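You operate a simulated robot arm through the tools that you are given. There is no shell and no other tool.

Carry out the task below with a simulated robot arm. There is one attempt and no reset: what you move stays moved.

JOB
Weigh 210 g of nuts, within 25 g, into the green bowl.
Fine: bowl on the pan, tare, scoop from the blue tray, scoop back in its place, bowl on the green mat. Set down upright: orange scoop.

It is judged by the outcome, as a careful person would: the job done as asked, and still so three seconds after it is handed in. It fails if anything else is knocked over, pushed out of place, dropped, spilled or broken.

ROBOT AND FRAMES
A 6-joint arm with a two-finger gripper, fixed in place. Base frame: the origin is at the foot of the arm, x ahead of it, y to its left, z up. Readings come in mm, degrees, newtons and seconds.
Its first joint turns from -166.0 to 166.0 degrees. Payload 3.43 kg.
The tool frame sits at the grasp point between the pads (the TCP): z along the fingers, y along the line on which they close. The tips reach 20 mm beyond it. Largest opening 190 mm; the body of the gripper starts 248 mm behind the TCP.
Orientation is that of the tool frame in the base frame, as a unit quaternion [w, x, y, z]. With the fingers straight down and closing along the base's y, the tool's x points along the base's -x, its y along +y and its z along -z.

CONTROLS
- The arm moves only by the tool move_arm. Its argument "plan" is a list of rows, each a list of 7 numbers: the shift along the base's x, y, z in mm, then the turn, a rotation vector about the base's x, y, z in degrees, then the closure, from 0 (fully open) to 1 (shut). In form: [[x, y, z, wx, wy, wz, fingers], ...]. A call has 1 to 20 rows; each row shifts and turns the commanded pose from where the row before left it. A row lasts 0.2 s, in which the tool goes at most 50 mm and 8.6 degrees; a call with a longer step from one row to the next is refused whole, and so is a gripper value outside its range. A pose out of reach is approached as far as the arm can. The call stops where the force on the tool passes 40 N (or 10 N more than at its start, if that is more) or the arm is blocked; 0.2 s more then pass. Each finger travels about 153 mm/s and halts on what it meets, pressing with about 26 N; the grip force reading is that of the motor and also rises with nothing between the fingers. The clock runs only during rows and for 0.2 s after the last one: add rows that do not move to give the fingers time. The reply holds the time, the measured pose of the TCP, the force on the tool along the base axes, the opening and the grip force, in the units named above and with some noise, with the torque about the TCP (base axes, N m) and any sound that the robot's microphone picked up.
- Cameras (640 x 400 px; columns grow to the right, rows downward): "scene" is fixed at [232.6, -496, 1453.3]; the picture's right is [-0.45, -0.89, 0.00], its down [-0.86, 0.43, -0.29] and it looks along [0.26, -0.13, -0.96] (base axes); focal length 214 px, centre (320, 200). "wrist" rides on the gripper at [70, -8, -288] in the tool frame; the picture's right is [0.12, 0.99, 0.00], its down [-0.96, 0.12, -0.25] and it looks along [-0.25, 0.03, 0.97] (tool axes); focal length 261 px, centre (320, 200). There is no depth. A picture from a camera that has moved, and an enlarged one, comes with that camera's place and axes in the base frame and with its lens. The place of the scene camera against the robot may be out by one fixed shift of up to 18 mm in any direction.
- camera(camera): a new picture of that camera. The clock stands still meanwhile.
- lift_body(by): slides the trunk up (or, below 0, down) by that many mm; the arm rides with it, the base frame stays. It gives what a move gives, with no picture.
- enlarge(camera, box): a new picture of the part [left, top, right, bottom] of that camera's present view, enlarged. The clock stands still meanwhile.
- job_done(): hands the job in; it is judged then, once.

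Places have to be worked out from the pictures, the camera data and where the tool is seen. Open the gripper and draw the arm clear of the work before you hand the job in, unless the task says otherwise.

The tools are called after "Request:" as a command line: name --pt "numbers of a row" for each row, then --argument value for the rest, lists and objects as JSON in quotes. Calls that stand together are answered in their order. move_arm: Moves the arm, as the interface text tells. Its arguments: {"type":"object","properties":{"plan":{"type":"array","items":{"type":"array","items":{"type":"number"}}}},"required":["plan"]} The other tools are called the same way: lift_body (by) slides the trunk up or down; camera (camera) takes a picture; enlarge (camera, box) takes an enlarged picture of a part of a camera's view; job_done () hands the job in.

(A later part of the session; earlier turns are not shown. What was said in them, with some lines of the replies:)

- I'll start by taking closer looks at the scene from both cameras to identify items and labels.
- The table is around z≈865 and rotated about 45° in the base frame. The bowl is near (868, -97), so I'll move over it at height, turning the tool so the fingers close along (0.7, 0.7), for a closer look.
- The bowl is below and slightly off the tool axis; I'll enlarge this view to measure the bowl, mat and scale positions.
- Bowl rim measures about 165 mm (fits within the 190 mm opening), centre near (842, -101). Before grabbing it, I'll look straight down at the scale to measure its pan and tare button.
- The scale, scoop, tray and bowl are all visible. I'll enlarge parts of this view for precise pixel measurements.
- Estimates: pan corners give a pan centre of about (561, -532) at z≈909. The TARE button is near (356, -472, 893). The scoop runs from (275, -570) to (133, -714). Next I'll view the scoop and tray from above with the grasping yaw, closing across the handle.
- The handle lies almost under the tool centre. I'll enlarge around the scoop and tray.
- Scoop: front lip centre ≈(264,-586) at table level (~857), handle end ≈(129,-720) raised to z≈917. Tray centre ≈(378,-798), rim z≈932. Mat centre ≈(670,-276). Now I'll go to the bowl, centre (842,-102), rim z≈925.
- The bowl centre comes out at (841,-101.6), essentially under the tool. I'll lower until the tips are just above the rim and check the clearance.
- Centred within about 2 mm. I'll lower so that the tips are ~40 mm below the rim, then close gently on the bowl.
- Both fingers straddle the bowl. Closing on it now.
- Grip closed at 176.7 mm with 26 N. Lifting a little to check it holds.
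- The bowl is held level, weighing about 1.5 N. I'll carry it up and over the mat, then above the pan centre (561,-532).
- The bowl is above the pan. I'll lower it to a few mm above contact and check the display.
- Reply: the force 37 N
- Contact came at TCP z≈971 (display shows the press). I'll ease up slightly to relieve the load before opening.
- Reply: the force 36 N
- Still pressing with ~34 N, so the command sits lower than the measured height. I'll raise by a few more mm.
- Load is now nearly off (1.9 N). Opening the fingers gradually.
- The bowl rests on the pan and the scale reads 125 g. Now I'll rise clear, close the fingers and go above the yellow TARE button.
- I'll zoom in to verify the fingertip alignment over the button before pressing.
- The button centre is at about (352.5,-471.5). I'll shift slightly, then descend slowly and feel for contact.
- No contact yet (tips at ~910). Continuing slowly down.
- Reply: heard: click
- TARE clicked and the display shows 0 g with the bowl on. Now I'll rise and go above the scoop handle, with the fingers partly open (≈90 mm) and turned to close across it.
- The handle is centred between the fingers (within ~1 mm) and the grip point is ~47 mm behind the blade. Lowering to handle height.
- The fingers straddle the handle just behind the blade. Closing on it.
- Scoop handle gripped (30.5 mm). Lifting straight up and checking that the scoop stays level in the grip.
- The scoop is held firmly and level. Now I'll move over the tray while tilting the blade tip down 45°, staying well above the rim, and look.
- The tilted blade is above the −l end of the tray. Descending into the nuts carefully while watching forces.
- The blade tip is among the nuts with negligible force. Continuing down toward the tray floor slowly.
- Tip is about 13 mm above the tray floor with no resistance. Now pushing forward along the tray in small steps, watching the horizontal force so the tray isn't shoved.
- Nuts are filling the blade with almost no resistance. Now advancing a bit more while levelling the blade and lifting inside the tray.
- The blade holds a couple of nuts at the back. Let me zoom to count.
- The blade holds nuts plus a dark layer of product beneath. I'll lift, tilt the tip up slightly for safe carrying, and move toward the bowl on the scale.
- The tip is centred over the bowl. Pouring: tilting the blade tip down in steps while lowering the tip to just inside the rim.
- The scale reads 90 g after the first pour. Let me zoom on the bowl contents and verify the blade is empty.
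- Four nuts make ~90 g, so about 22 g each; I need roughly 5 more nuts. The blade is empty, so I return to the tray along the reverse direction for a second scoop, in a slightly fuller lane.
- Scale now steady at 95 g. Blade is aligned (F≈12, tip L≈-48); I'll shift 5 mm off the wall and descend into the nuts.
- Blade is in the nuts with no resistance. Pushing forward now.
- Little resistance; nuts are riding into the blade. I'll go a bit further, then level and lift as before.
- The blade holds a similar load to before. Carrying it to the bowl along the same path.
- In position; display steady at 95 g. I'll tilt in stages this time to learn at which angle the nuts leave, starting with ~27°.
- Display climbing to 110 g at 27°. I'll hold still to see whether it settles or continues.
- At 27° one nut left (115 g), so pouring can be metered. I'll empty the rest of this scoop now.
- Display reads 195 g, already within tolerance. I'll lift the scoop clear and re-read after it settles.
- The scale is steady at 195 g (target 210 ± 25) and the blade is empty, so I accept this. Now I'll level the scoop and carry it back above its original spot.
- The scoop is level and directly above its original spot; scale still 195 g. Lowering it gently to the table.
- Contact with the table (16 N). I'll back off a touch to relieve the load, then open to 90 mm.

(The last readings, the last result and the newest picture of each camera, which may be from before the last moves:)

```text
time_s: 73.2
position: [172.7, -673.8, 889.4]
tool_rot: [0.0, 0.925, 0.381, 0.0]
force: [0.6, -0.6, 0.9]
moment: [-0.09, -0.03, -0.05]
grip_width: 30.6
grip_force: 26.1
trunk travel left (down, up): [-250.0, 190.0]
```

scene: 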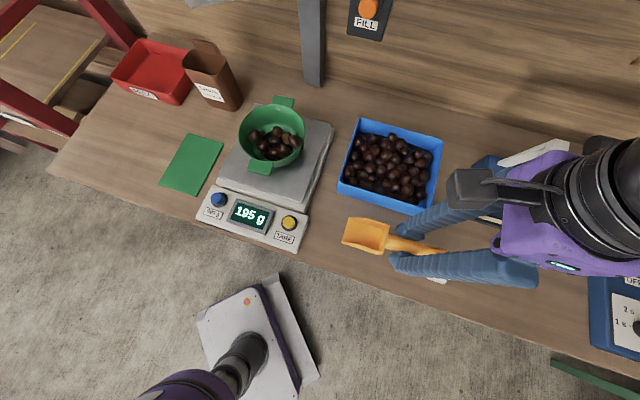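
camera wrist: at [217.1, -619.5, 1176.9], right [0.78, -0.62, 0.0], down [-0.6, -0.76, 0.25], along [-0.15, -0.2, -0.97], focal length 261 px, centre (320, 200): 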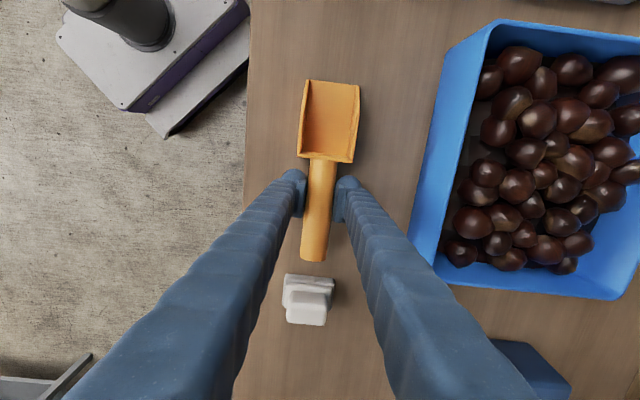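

The load is relieved (0.9 N). Opening the fingers in small steps.

Request:
move_arm --pt "0 0 0 0 0 0 0.83" --pt "0 0 0 0 0 0 0.8" --pt "0 0 0 0 0 0 0.7" --pt "0 0 0 0 0 0 0.526" --pt "0 0 0 0 0 0 0.526" --pt "0 0 0 0 0 0 0.526"

Request:
camera --camera "wrist"

Request:
enlarge --camera "scene" --box '[320, 200, 480, 300]'

```text
time_s: 74.6
position: [172.5, -675.0, 891.4]
tool_rot: [-0.001, 0.925, 0.381, 0.0]
force: [0.0, -0.4, 0.7]
moment: [0.01, 0.02, -0.02]
grip_width: 90.2
grip_force: 0.1
trunk travel left (down, up): [-250.0, 190.0]
```

```text
taken
camera wrist: at [217.8, -619.8, 1177.6], right [0.78, -0.62, 0.0], down [-0.6, -0.76, 0.25], along [-0.15, -0.19, -0.97], focal length 261 px, centre (320, 200)
```

wrist: 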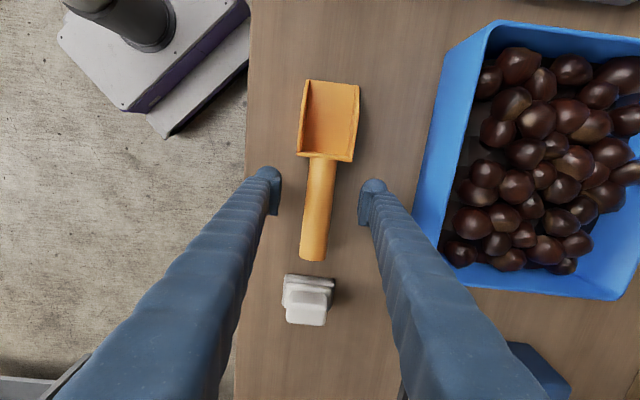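

```text
4.00 times, centred on (400, 250) of scene
camera zoom: at [232.6, -496.0, 1453.3], right [-0.45, -0.89, 0.0], down [-0.86, 0.43, -0.29], along [0.26, -0.13, -0.96], focal length 858 px, centre (0, 0)
```

zoom: 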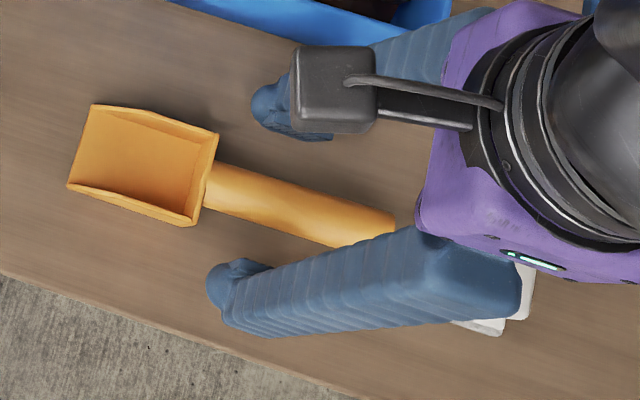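

The scoop is back in its exact spot, upright. Now I'll rise and move above the bowl, turning back to the bowl-grasp yaw and opening fully.

Request:
move_arm --pt "0 0 40 0 0 0 0.526" --pt "0 0 45 0 0 0 0.526" --pt "0 0 45 0 0 0 0.526" --pt "0 0 40 0 0 0 0.5" --pt "32.2 11.9 3 0 0 7.93 0.4" --pt "32.2 11.9 3 0 0 7.93 0.3" --pt "32.2 11.9 3 0 0 7.93 0.2" --pt "32.2 11.9 3 0 0 7.93 0.1" --pt "32.2 11.9 3 0 0 7.93 0" --pt "32.2 11.9 3 0 0 7.93 0" --pt "32.2 11.9 3 0 0 7.93 0" --pt "32.2 11.9 3 0 0 7.93 0" --pt "32.2 11.9 3 0 0 7.93 0" --pt "32.2 11.9 3 0 0 7.93 0" --pt "32.2 11.9 3 0 0 7.93 0" --pt "32.2 11.9 3 0 0 7.93 0" --pt "0 0 0 0 0 0 0"

Request:
camera --camera "wrist"

Request:
camera --camera "scene"

```text
time_s: 78.2
position: [560.2, -533.2, 1095.6]
tool_rot: [0.001, 0.341, 0.94, -0.001]
force: [0.5, 0.1, 0.5]
moment: [-0.03, -0.01, 0.01]
grip_width: 190.0
grip_force: 0.0
trunk travel left (down, up): [-250.0, 190.0]
```

```text
taken
camera wrist: at [501.7, -495.2, 1382.7], right [0.55, 0.84, 0.0], down [0.81, -0.53, 0.25], along [0.21, -0.14, -0.97], focal length 261 px, centre (320, 200)
```

wrist: 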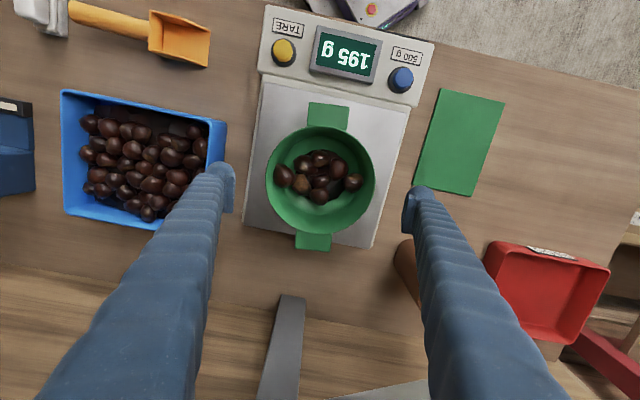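

```text
taken
```

scene: 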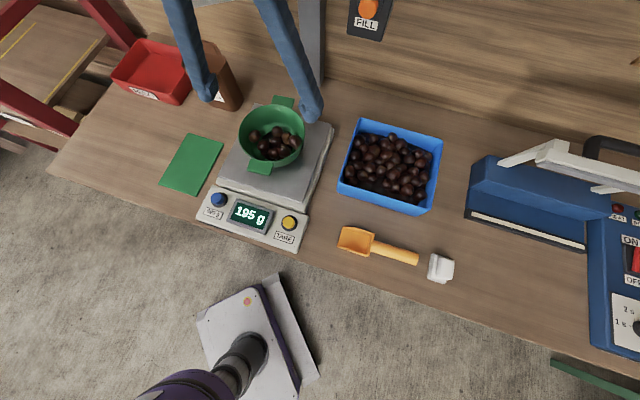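

Bowl centre is at (559,-531.6), under the tool within ~2 mm, scale still 195 g. Descending around the bowl.

Request:
move_arm --pt "-0.9 1.2 -40 0 0 0 0" --pt "0 0 -35 0 0 0 0" --pt "0 0 -25 0 0 0 0" --pt "0 0 -15 0 0 0 0" --pt "0 0 -12 0 0 0 0" --pt "0 0 0 0 0 0 0"

Request:
camera --camera "wrist"

```text
time_s: 79.6
position: [559.0, -532.2, 969.1]
tool_rot: [0.001, 0.341, 0.94, 0.0]
force: [0.5, -0.4, 0.3]
moment: [-0.02, 0.02, -0.02]
grip_width: 189.9
grip_force: 0.1
trunk travel left (down, up): [-250.0, 190.0]
```

```text
taken
camera wrist: at [500.4, -493.4, 1256.1], right [0.55, 0.84, 0.0], down [0.81, -0.53, 0.25], along [0.21, -0.14, -0.97], focal length 261 px, centre (320, 200)
```

wrist: 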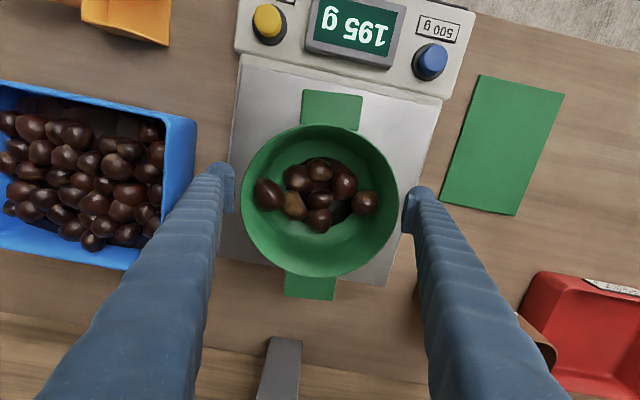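

The fingers straddle the bowl evenly. Closing on it and then lifting slightly.

Request:
move_arm --pt "0 0 0 0 0 0 0.04" --pt "0 0 0 0 0 0 0.06" --pt "0 0 0 0 0 0 0.1" --pt "0 0 0 0 0 0 0.2" --pt "0 0 0 0 0 0 0.4" --pt "0 0 0 0 0 0 0.4" --pt "0 0 5 0 0 0 0.4" --pt "0 0 15 0 0 0 0.4" --pt "0 0 0 0 0 0 0.4"

Request:
camera --camera "wrist"

Request:
enlarge --camera "scene" --box '[180, 60, 340, 260]'

```text
time_s: 81.6
position: [558.5, -531.7, 990.1]
tool_rot: [-0.001, 0.342, 0.94, 0.0]
force: [-0.1, 0.3, -2.4]
moment: [-0.06, 0.01, 0.05]
grip_width: 177.8
grip_force: 26.0
trunk travel left (down, up): [-250.0, 190.0]
```

```text
taken
camera wrist: at [500.5, -492.9, 1276.8], right [0.55, 0.84, 0.0], down [0.81, -0.53, 0.25], along [0.21, -0.14, -0.97], focal length 261 px, centre (320, 200)
```

wrist: 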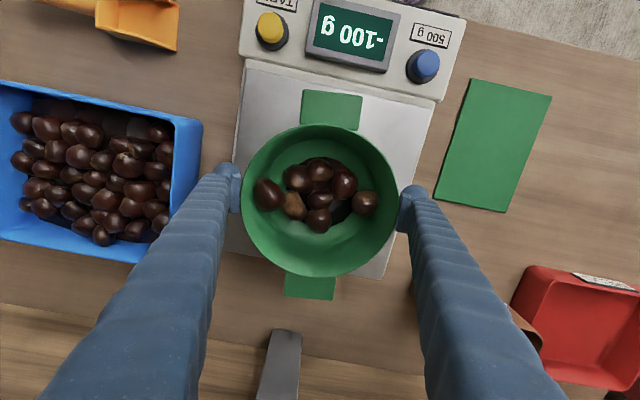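

```text
2.00 times, centred on (260, 160) of scene
camera zoom: at [232.6, -496.0, 1453.3], right [-0.45, -0.89, 0.0], down [-0.86, 0.43, -0.29], along [0.26, -0.13, -0.96], focal length 429 px, centre (440, 280)
```

zoom: 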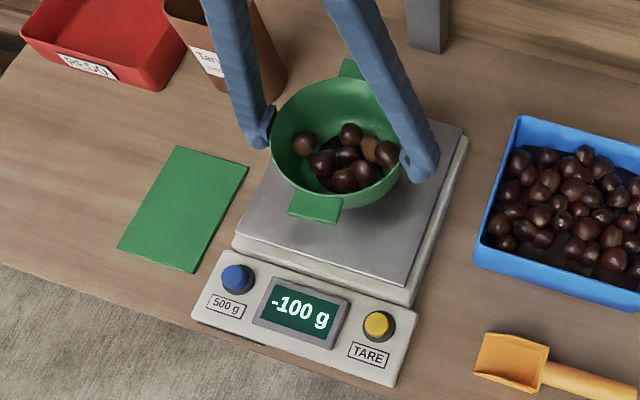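

Bowl with nuts is lifted, nothing spilled. I'll raise it and carry it gently to above the mat centre (≈(669.7,-279.7)), aligning it with the mat.

Request:
move_arm --pt "0 0 20 0 0 0 0.4" --pt "0 0 25 0 0 0 0.4" --pt "4.4 10 0 0 0 -0.5 0.4" --pt "8.9 20.2 0 0 0 -0.5 0.4" --pt "11.1 25.2 0 0 0 -0.5 0.4" --pt "11.1 25.2 0 0 0 -0.5 0.4" --pt "11.1 25.2 0 0 0 -0.5 0.4" --pt "11.1 25.2 0 0 0 -0.5 0.4" --pt "11.1 25.2 0 0 0 -0.5 0.4" --pt "11.1 25.2 0 0 0 -0.5 0.4" --pt "11.1 25.2 0 0 0 -0.5 0.4" --pt "8.9 20.2 0 0 0 -0.5 0.4" --pt "7.8 17.6 0 0 0 0 0.4" --pt "3.5 7.6 0 0 0 0 0.4" --pt "0 0 0 0 0 0 0.4"

Request:
camera --camera "wrist"

Request:
enlarge --camera "scene" --box '[100, 60, 340, 260]'

```text
time_s: 84.8
position: [669.8, -279.3, 1032.9]
tool_rot: [-0.001, 0.383, 0.924, 0.0]
force: [-0.5, -0.3, -3.1]
moment: [0.02, 0.01, -0.02]
grip_width: 177.2
grip_force: 26.1
trunk travel left (down, up): [-250.0, 190.0]
```

```text
taken
camera wrist: at [615.2, -235.8, 1319.1], right [0.62, 0.79, 0.0], down [0.76, -0.6, 0.25], along [0.19, -0.15, -0.97], focal length 261 px, centre (320, 200)
```

wrist: 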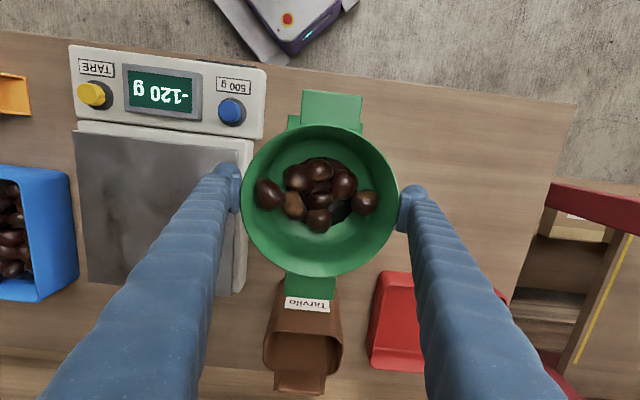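

```text
2.00 times, centred on (220, 160) of scene
camera zoom: at [232.6, -496.0, 1453.3], right [-0.45, -0.89, 0.0], down [-0.86, 0.43, -0.29], along [0.26, -0.13, -0.96], focal length 429 px, centre (520, 280)
```

zoom: 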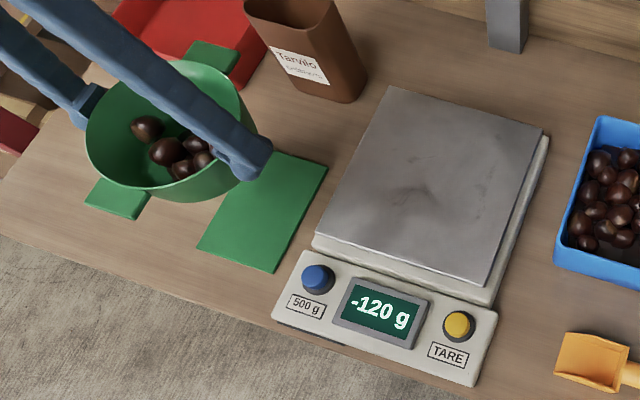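

The display now reads -120 g (bowl tare), confirming ~195 g of nuts. A finger opened along this axis would come close to the scale housing. I'll therefore rotate the bowl 45° in the air so that fingers and tabs clear it, then check.

Request:
move_arm --pt "0 0 0 0 0 4 0.4" --pt "0 0 0 0 0 6 0.4" --pt "0 0 0 0 0 7 0.4" --pt "0 0 0 0 0 7 0.4" --pt "0 0 0 0 0 7 0.4" --pt "0 0 0 0 0 6 0.4" --pt "0 0 0 0 0 5 0.4" --pt "0 0 0 0 0 3 0.4" --pt "0 0 -40 0 0 0 0.4" --pt "0 0 -30 0 0 0 0.4" --pt "0 0 0 0 0 0 0.4"

Request:
camera --camera "wrist"

Request:
enlarge --camera "scene" --box '[100, 60, 340, 260]'

```text
time_s: 87.2
position: [667.9, -279.2, 966.4]
tool_rot: [0.0, 0.0, 1.0, -0.001]
force: [0.2, 0.0, -4.2]
moment: [-0.02, -0.03, -0.01]
grip_width: 177.0
grip_force: 25.9
trunk travel left (down, up): [-250.0, 190.0]
```

```text
taken
camera wrist: at [598.6, -288.5, 1253.0], right [-0.12, 0.99, 0.0], down [0.96, 0.12, 0.25], along [0.25, 0.03, -0.97], focal length 261 px, centre (320, 200)
```

wrist: 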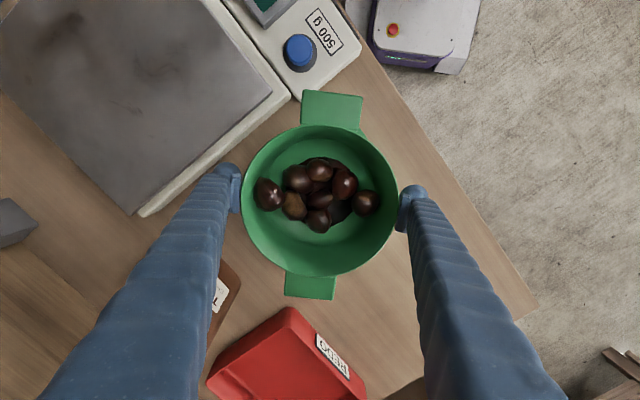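

```text
2.00 times, centred on (220, 160) of scene
camera zoom: at [232.6, -496.0, 1453.3], right [-0.45, -0.89, 0.0], down [-0.86, 0.43, -0.29], along [0.26, -0.13, -0.96], focal length 429 px, centre (520, 280)
```

zoom: 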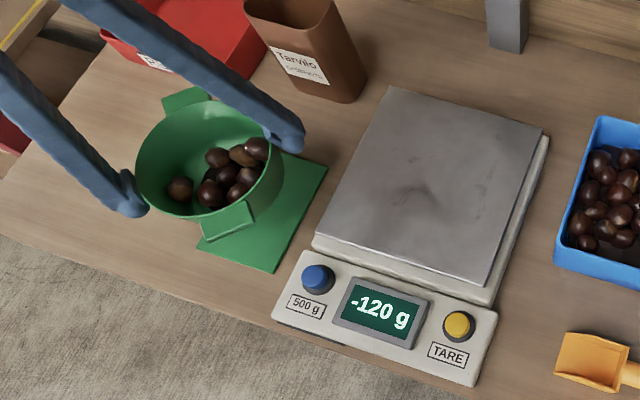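

Clearances look good and the mat is hidden squarely beneath the bowl. Lowering toward the mat.

Request:
move_arm --pt "1 -0.3 -25 0 0 0 0.4" --pt "0 0 -18 0 0 0 0.4" --pt "0 0 -9 0 0 0 0.4" --pt "0 0 0 0 0 0 0.4"

Request:
enlarge --camera "scene" --box '[120, 80, 260, 220]'

Request:
camera --camera "wrist"

```text
time_s: 88.2
position: [670.5, -278.5, 912.4]
tool_rot: [0.0, 0.0, 1.0, 0.0]
force: [-0.3, -0.2, -2.4]
moment: [0.04, 0.04, -0.02]
grip_width: 177.1
grip_force: 25.9
trunk travel left (down, up): [-250.0, 190.0]
```

```text
2.86 times, centred on (190, 150) of scene
camera zoom: at [232.6, -496.0, 1453.3], right [-0.45, -0.89, 0.0], down [-0.86, 0.43, -0.29], along [0.26, -0.13, -0.96], focal length 613 px, centre (691, 343)
```

zoom: 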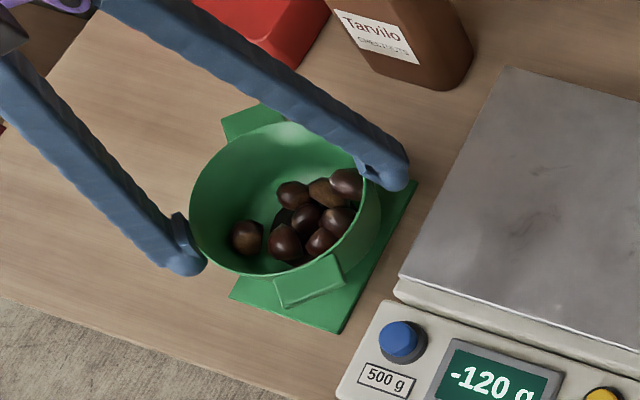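

```text
taken
camera wrist: at [601.0, -288.3, 1199.5], right [-0.12, 0.99, 0.0], down [0.96, 0.12, 0.25], along [0.24, 0.03, -0.97], focal length 261 px, centre (320, 200)
```

wrist: 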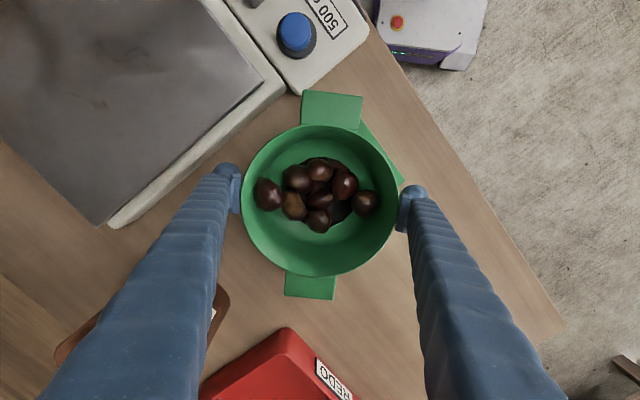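

Nearly down; the bowl is over the mat. Lowering the last few mm with force checks.

Request:
move_arm --pt "0 0 -3 0 0 0 0.4" --pt "0 0 -2 0 0 0 0.4" --pt "0 0 -1 0 0 0 0.4"

```text
time_s: 89.0
position: [669.7, -279.0, 909.7]
tool_rot: [0.002, 0.0, 1.0, -0.001]
force: [-4.0, 3.8, 38.1]
moment: [0.16, -0.27, -0.02]
grip_width: 178.0
grip_force: 26.0
trunk travel left (down, up): [-250.0, 190.0]
```

Contact with the mat at TCP z≈910, pressing 38 N. Backing off to relieve the load.

Request:
move_arm --pt "0 0 2.5 0 0 0 0.4" --pt "0 0 0 0 0 0 0.4"

```text
time_s: 89.6
position: [670.7, -279.7, 909.3]
tool_rot: [0.001, 0.0, 1.0, 0.0]
force: [1.4, 1.0, 21.5]
moment: [-0.42, -0.6, -0.01]
grip_width: 177.8
grip_force: 25.9
trunk travel left (down, up): [-250.0, 190.0]
```

Still 21 N; raising a little more.

Request:
move_arm --pt "0 0 1.5 0 0 0 0.4" --pt "0 0 0 0 0 0 0.4"

```text
time_s: 90.2
position: [670.4, -279.5, 908.9]
tool_rot: [-0.001, 0.0, 1.0, 0.0]
force: [3.0, -5.9, 4.7]
moment: [-0.57, -0.39, 0.02]
grip_width: 177.9
grip_force: 26.4
trunk travel left (down, up): [-250.0, 190.0]
```

Down to ~5 N. Another half mm, then open gradually to about 188 mm.

Request:
move_arm --pt "0 0 0.5 0 0 0 0.4" --pt "0 0 0 0 0 0 0.4" --pt "0 0 0 0 0 0 0.055" --pt "0 0 0 0 0 0 0.04" --pt "0 0 0 0 0 0 0.02" --pt "0 0 0 0 0 0 0.0" --pt "0 0 0 0 0 0 0.0"

Request:
camera --camera "wrist"

Request:
enlarge --camera "scene" --box '[120, 80, 260, 220]'

```text
time_s: 91.8
position: [671.1, -279.3, 910.2]
tool_rot: [0.0, 0.0, 1.0, 0.0]
force: [0.6, -0.8, -0.2]
moment: [-0.01, -0.02, 0.0]
grip_width: 190.3
grip_force: 0.0
trunk travel left (down, up): [-250.0, 190.0]
```

```text
taken
camera wrist: at [601.7, -287.8, 1197.7], right [-0.12, 0.99, 0.0], down [0.96, 0.12, 0.25], along [0.24, 0.03, -0.97], focal length 261 px, centre (320, 200)
```

wrist: 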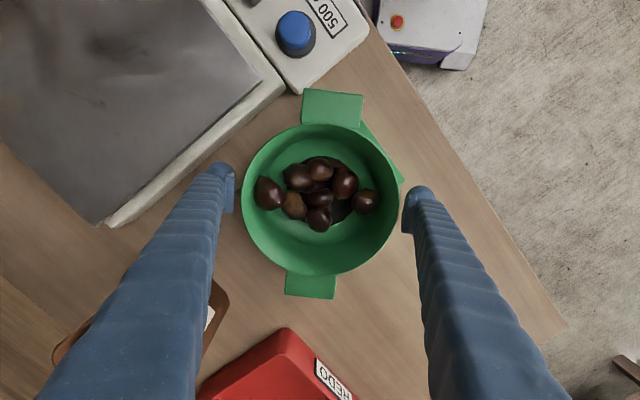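

```text
2.86 times, centred on (190, 150) of scene
camera zoom: at [232.6, -496.0, 1453.3], right [-0.45, -0.89, 0.0], down [-0.86, 0.43, -0.29], along [0.26, -0.13, -0.96], focal length 613 px, centre (691, 343)
```

zoom: 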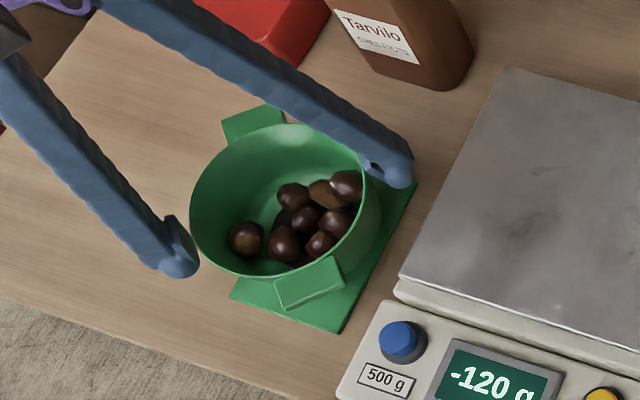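

The bowl is released on the mat, upright with all nuts inside. Now I'll rise straight up and retreat clear of the work.

Request:
move_arm --pt "0 0 30 0 0 0 0" --pt "0 0 45 0 0 0 0" --pt "0 0 45 0 0 0 0" --pt "0 0 45 0 0 0 0" --pt "0 0 45 0 0 0 0" --pt "0 0 45 0 0 0 0" --pt "-20 30 20 0 0 0 0" --pt "-20 40 0 0 0 0 0" --pt "-20 40 0 0 0 0 0" --pt "-20 40 0 0 0 0 0" --pt "-20 40 0 0 0 0 0" --pt "0 0 0 0 0 0 0"

Request:
camera --camera "scene"

Request:
enlarge --camera "scene" --box '[100, 60, 340, 260]'

Request:
camera --camera "wrist"

```text
time_s: 94.4
position: [570.7, -89.0, 1186.6]
tool_rot: [-0.001, 0.0, 1.0, 0.0]
force: [-0.3, 0.4, 0.8]
moment: [-0.05, 0.02, -0.03]
grip_width: 189.9
grip_force: 0.1
trunk travel left (down, up): [-250.0, 190.0]
```

```text
taken
```

scene: 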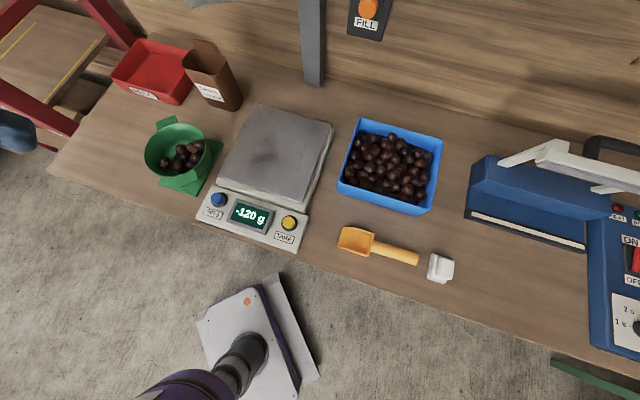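

```text
2.00 times, centred on (220, 160) of scene
camera zoom: at [232.6, -496.0, 1453.3], right [-0.45, -0.89, 0.0], down [-0.86, 0.43, -0.29], along [0.26, -0.13, -0.96], focal length 429 px, centre (520, 280)
```

zoom: 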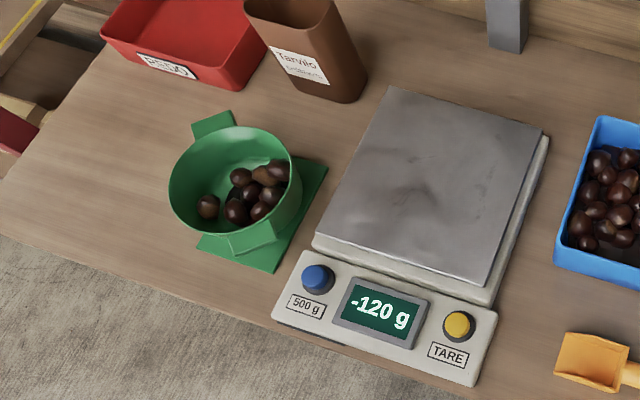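

```text
taken
camera wrist: at [501.3, -97.0, 1473.1], right [-0.12, 0.99, 0.0], down [0.96, 0.12, 0.25], along [0.24, 0.03, -0.97], focal length 261 px, centre (320, 200)
```

wrist: 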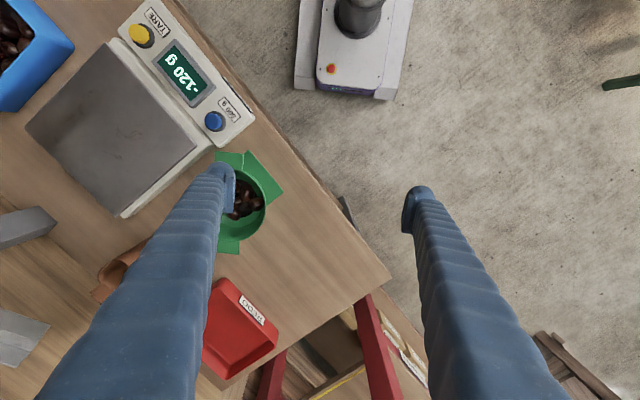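

The bowl with about 195 g of nuts sits upright on the green mat. The scoop is back upright in its spot, and the tray, scale and other items are where they were. The gripper is open and clear of the table, so I'm handing in.

Request:
job_done

```text
The job is handed in.
```

The green bowl is on the green mat holding 195 g of nuts, which is within your 210 g ± 25 g. I handed the job in at that weight.

- **Weighing:** I put the bowl on the pan and pressed TARE, and the display went to 0 g. Two scoops from the blue tray brought it to a steady 195 g. After I lifted the bowl off, the display read -120 g, which matches the empty bowl.
- **Scoop:** it is back in its original place, upright.
- **Bowl:** it sits upright on the mat, turned about 45° from how I picked it up. I turned it so the fingers would clear the scale when they opened.
- **Everything else:** the last pictures show no spilled nuts, and the tray, scale and other items look to be where they started.

I stopped at 195 g rather than adding a third scoop, because a scoop holds about 95–100 g and could have overshot the limit. The gripper is open and clear of the table.
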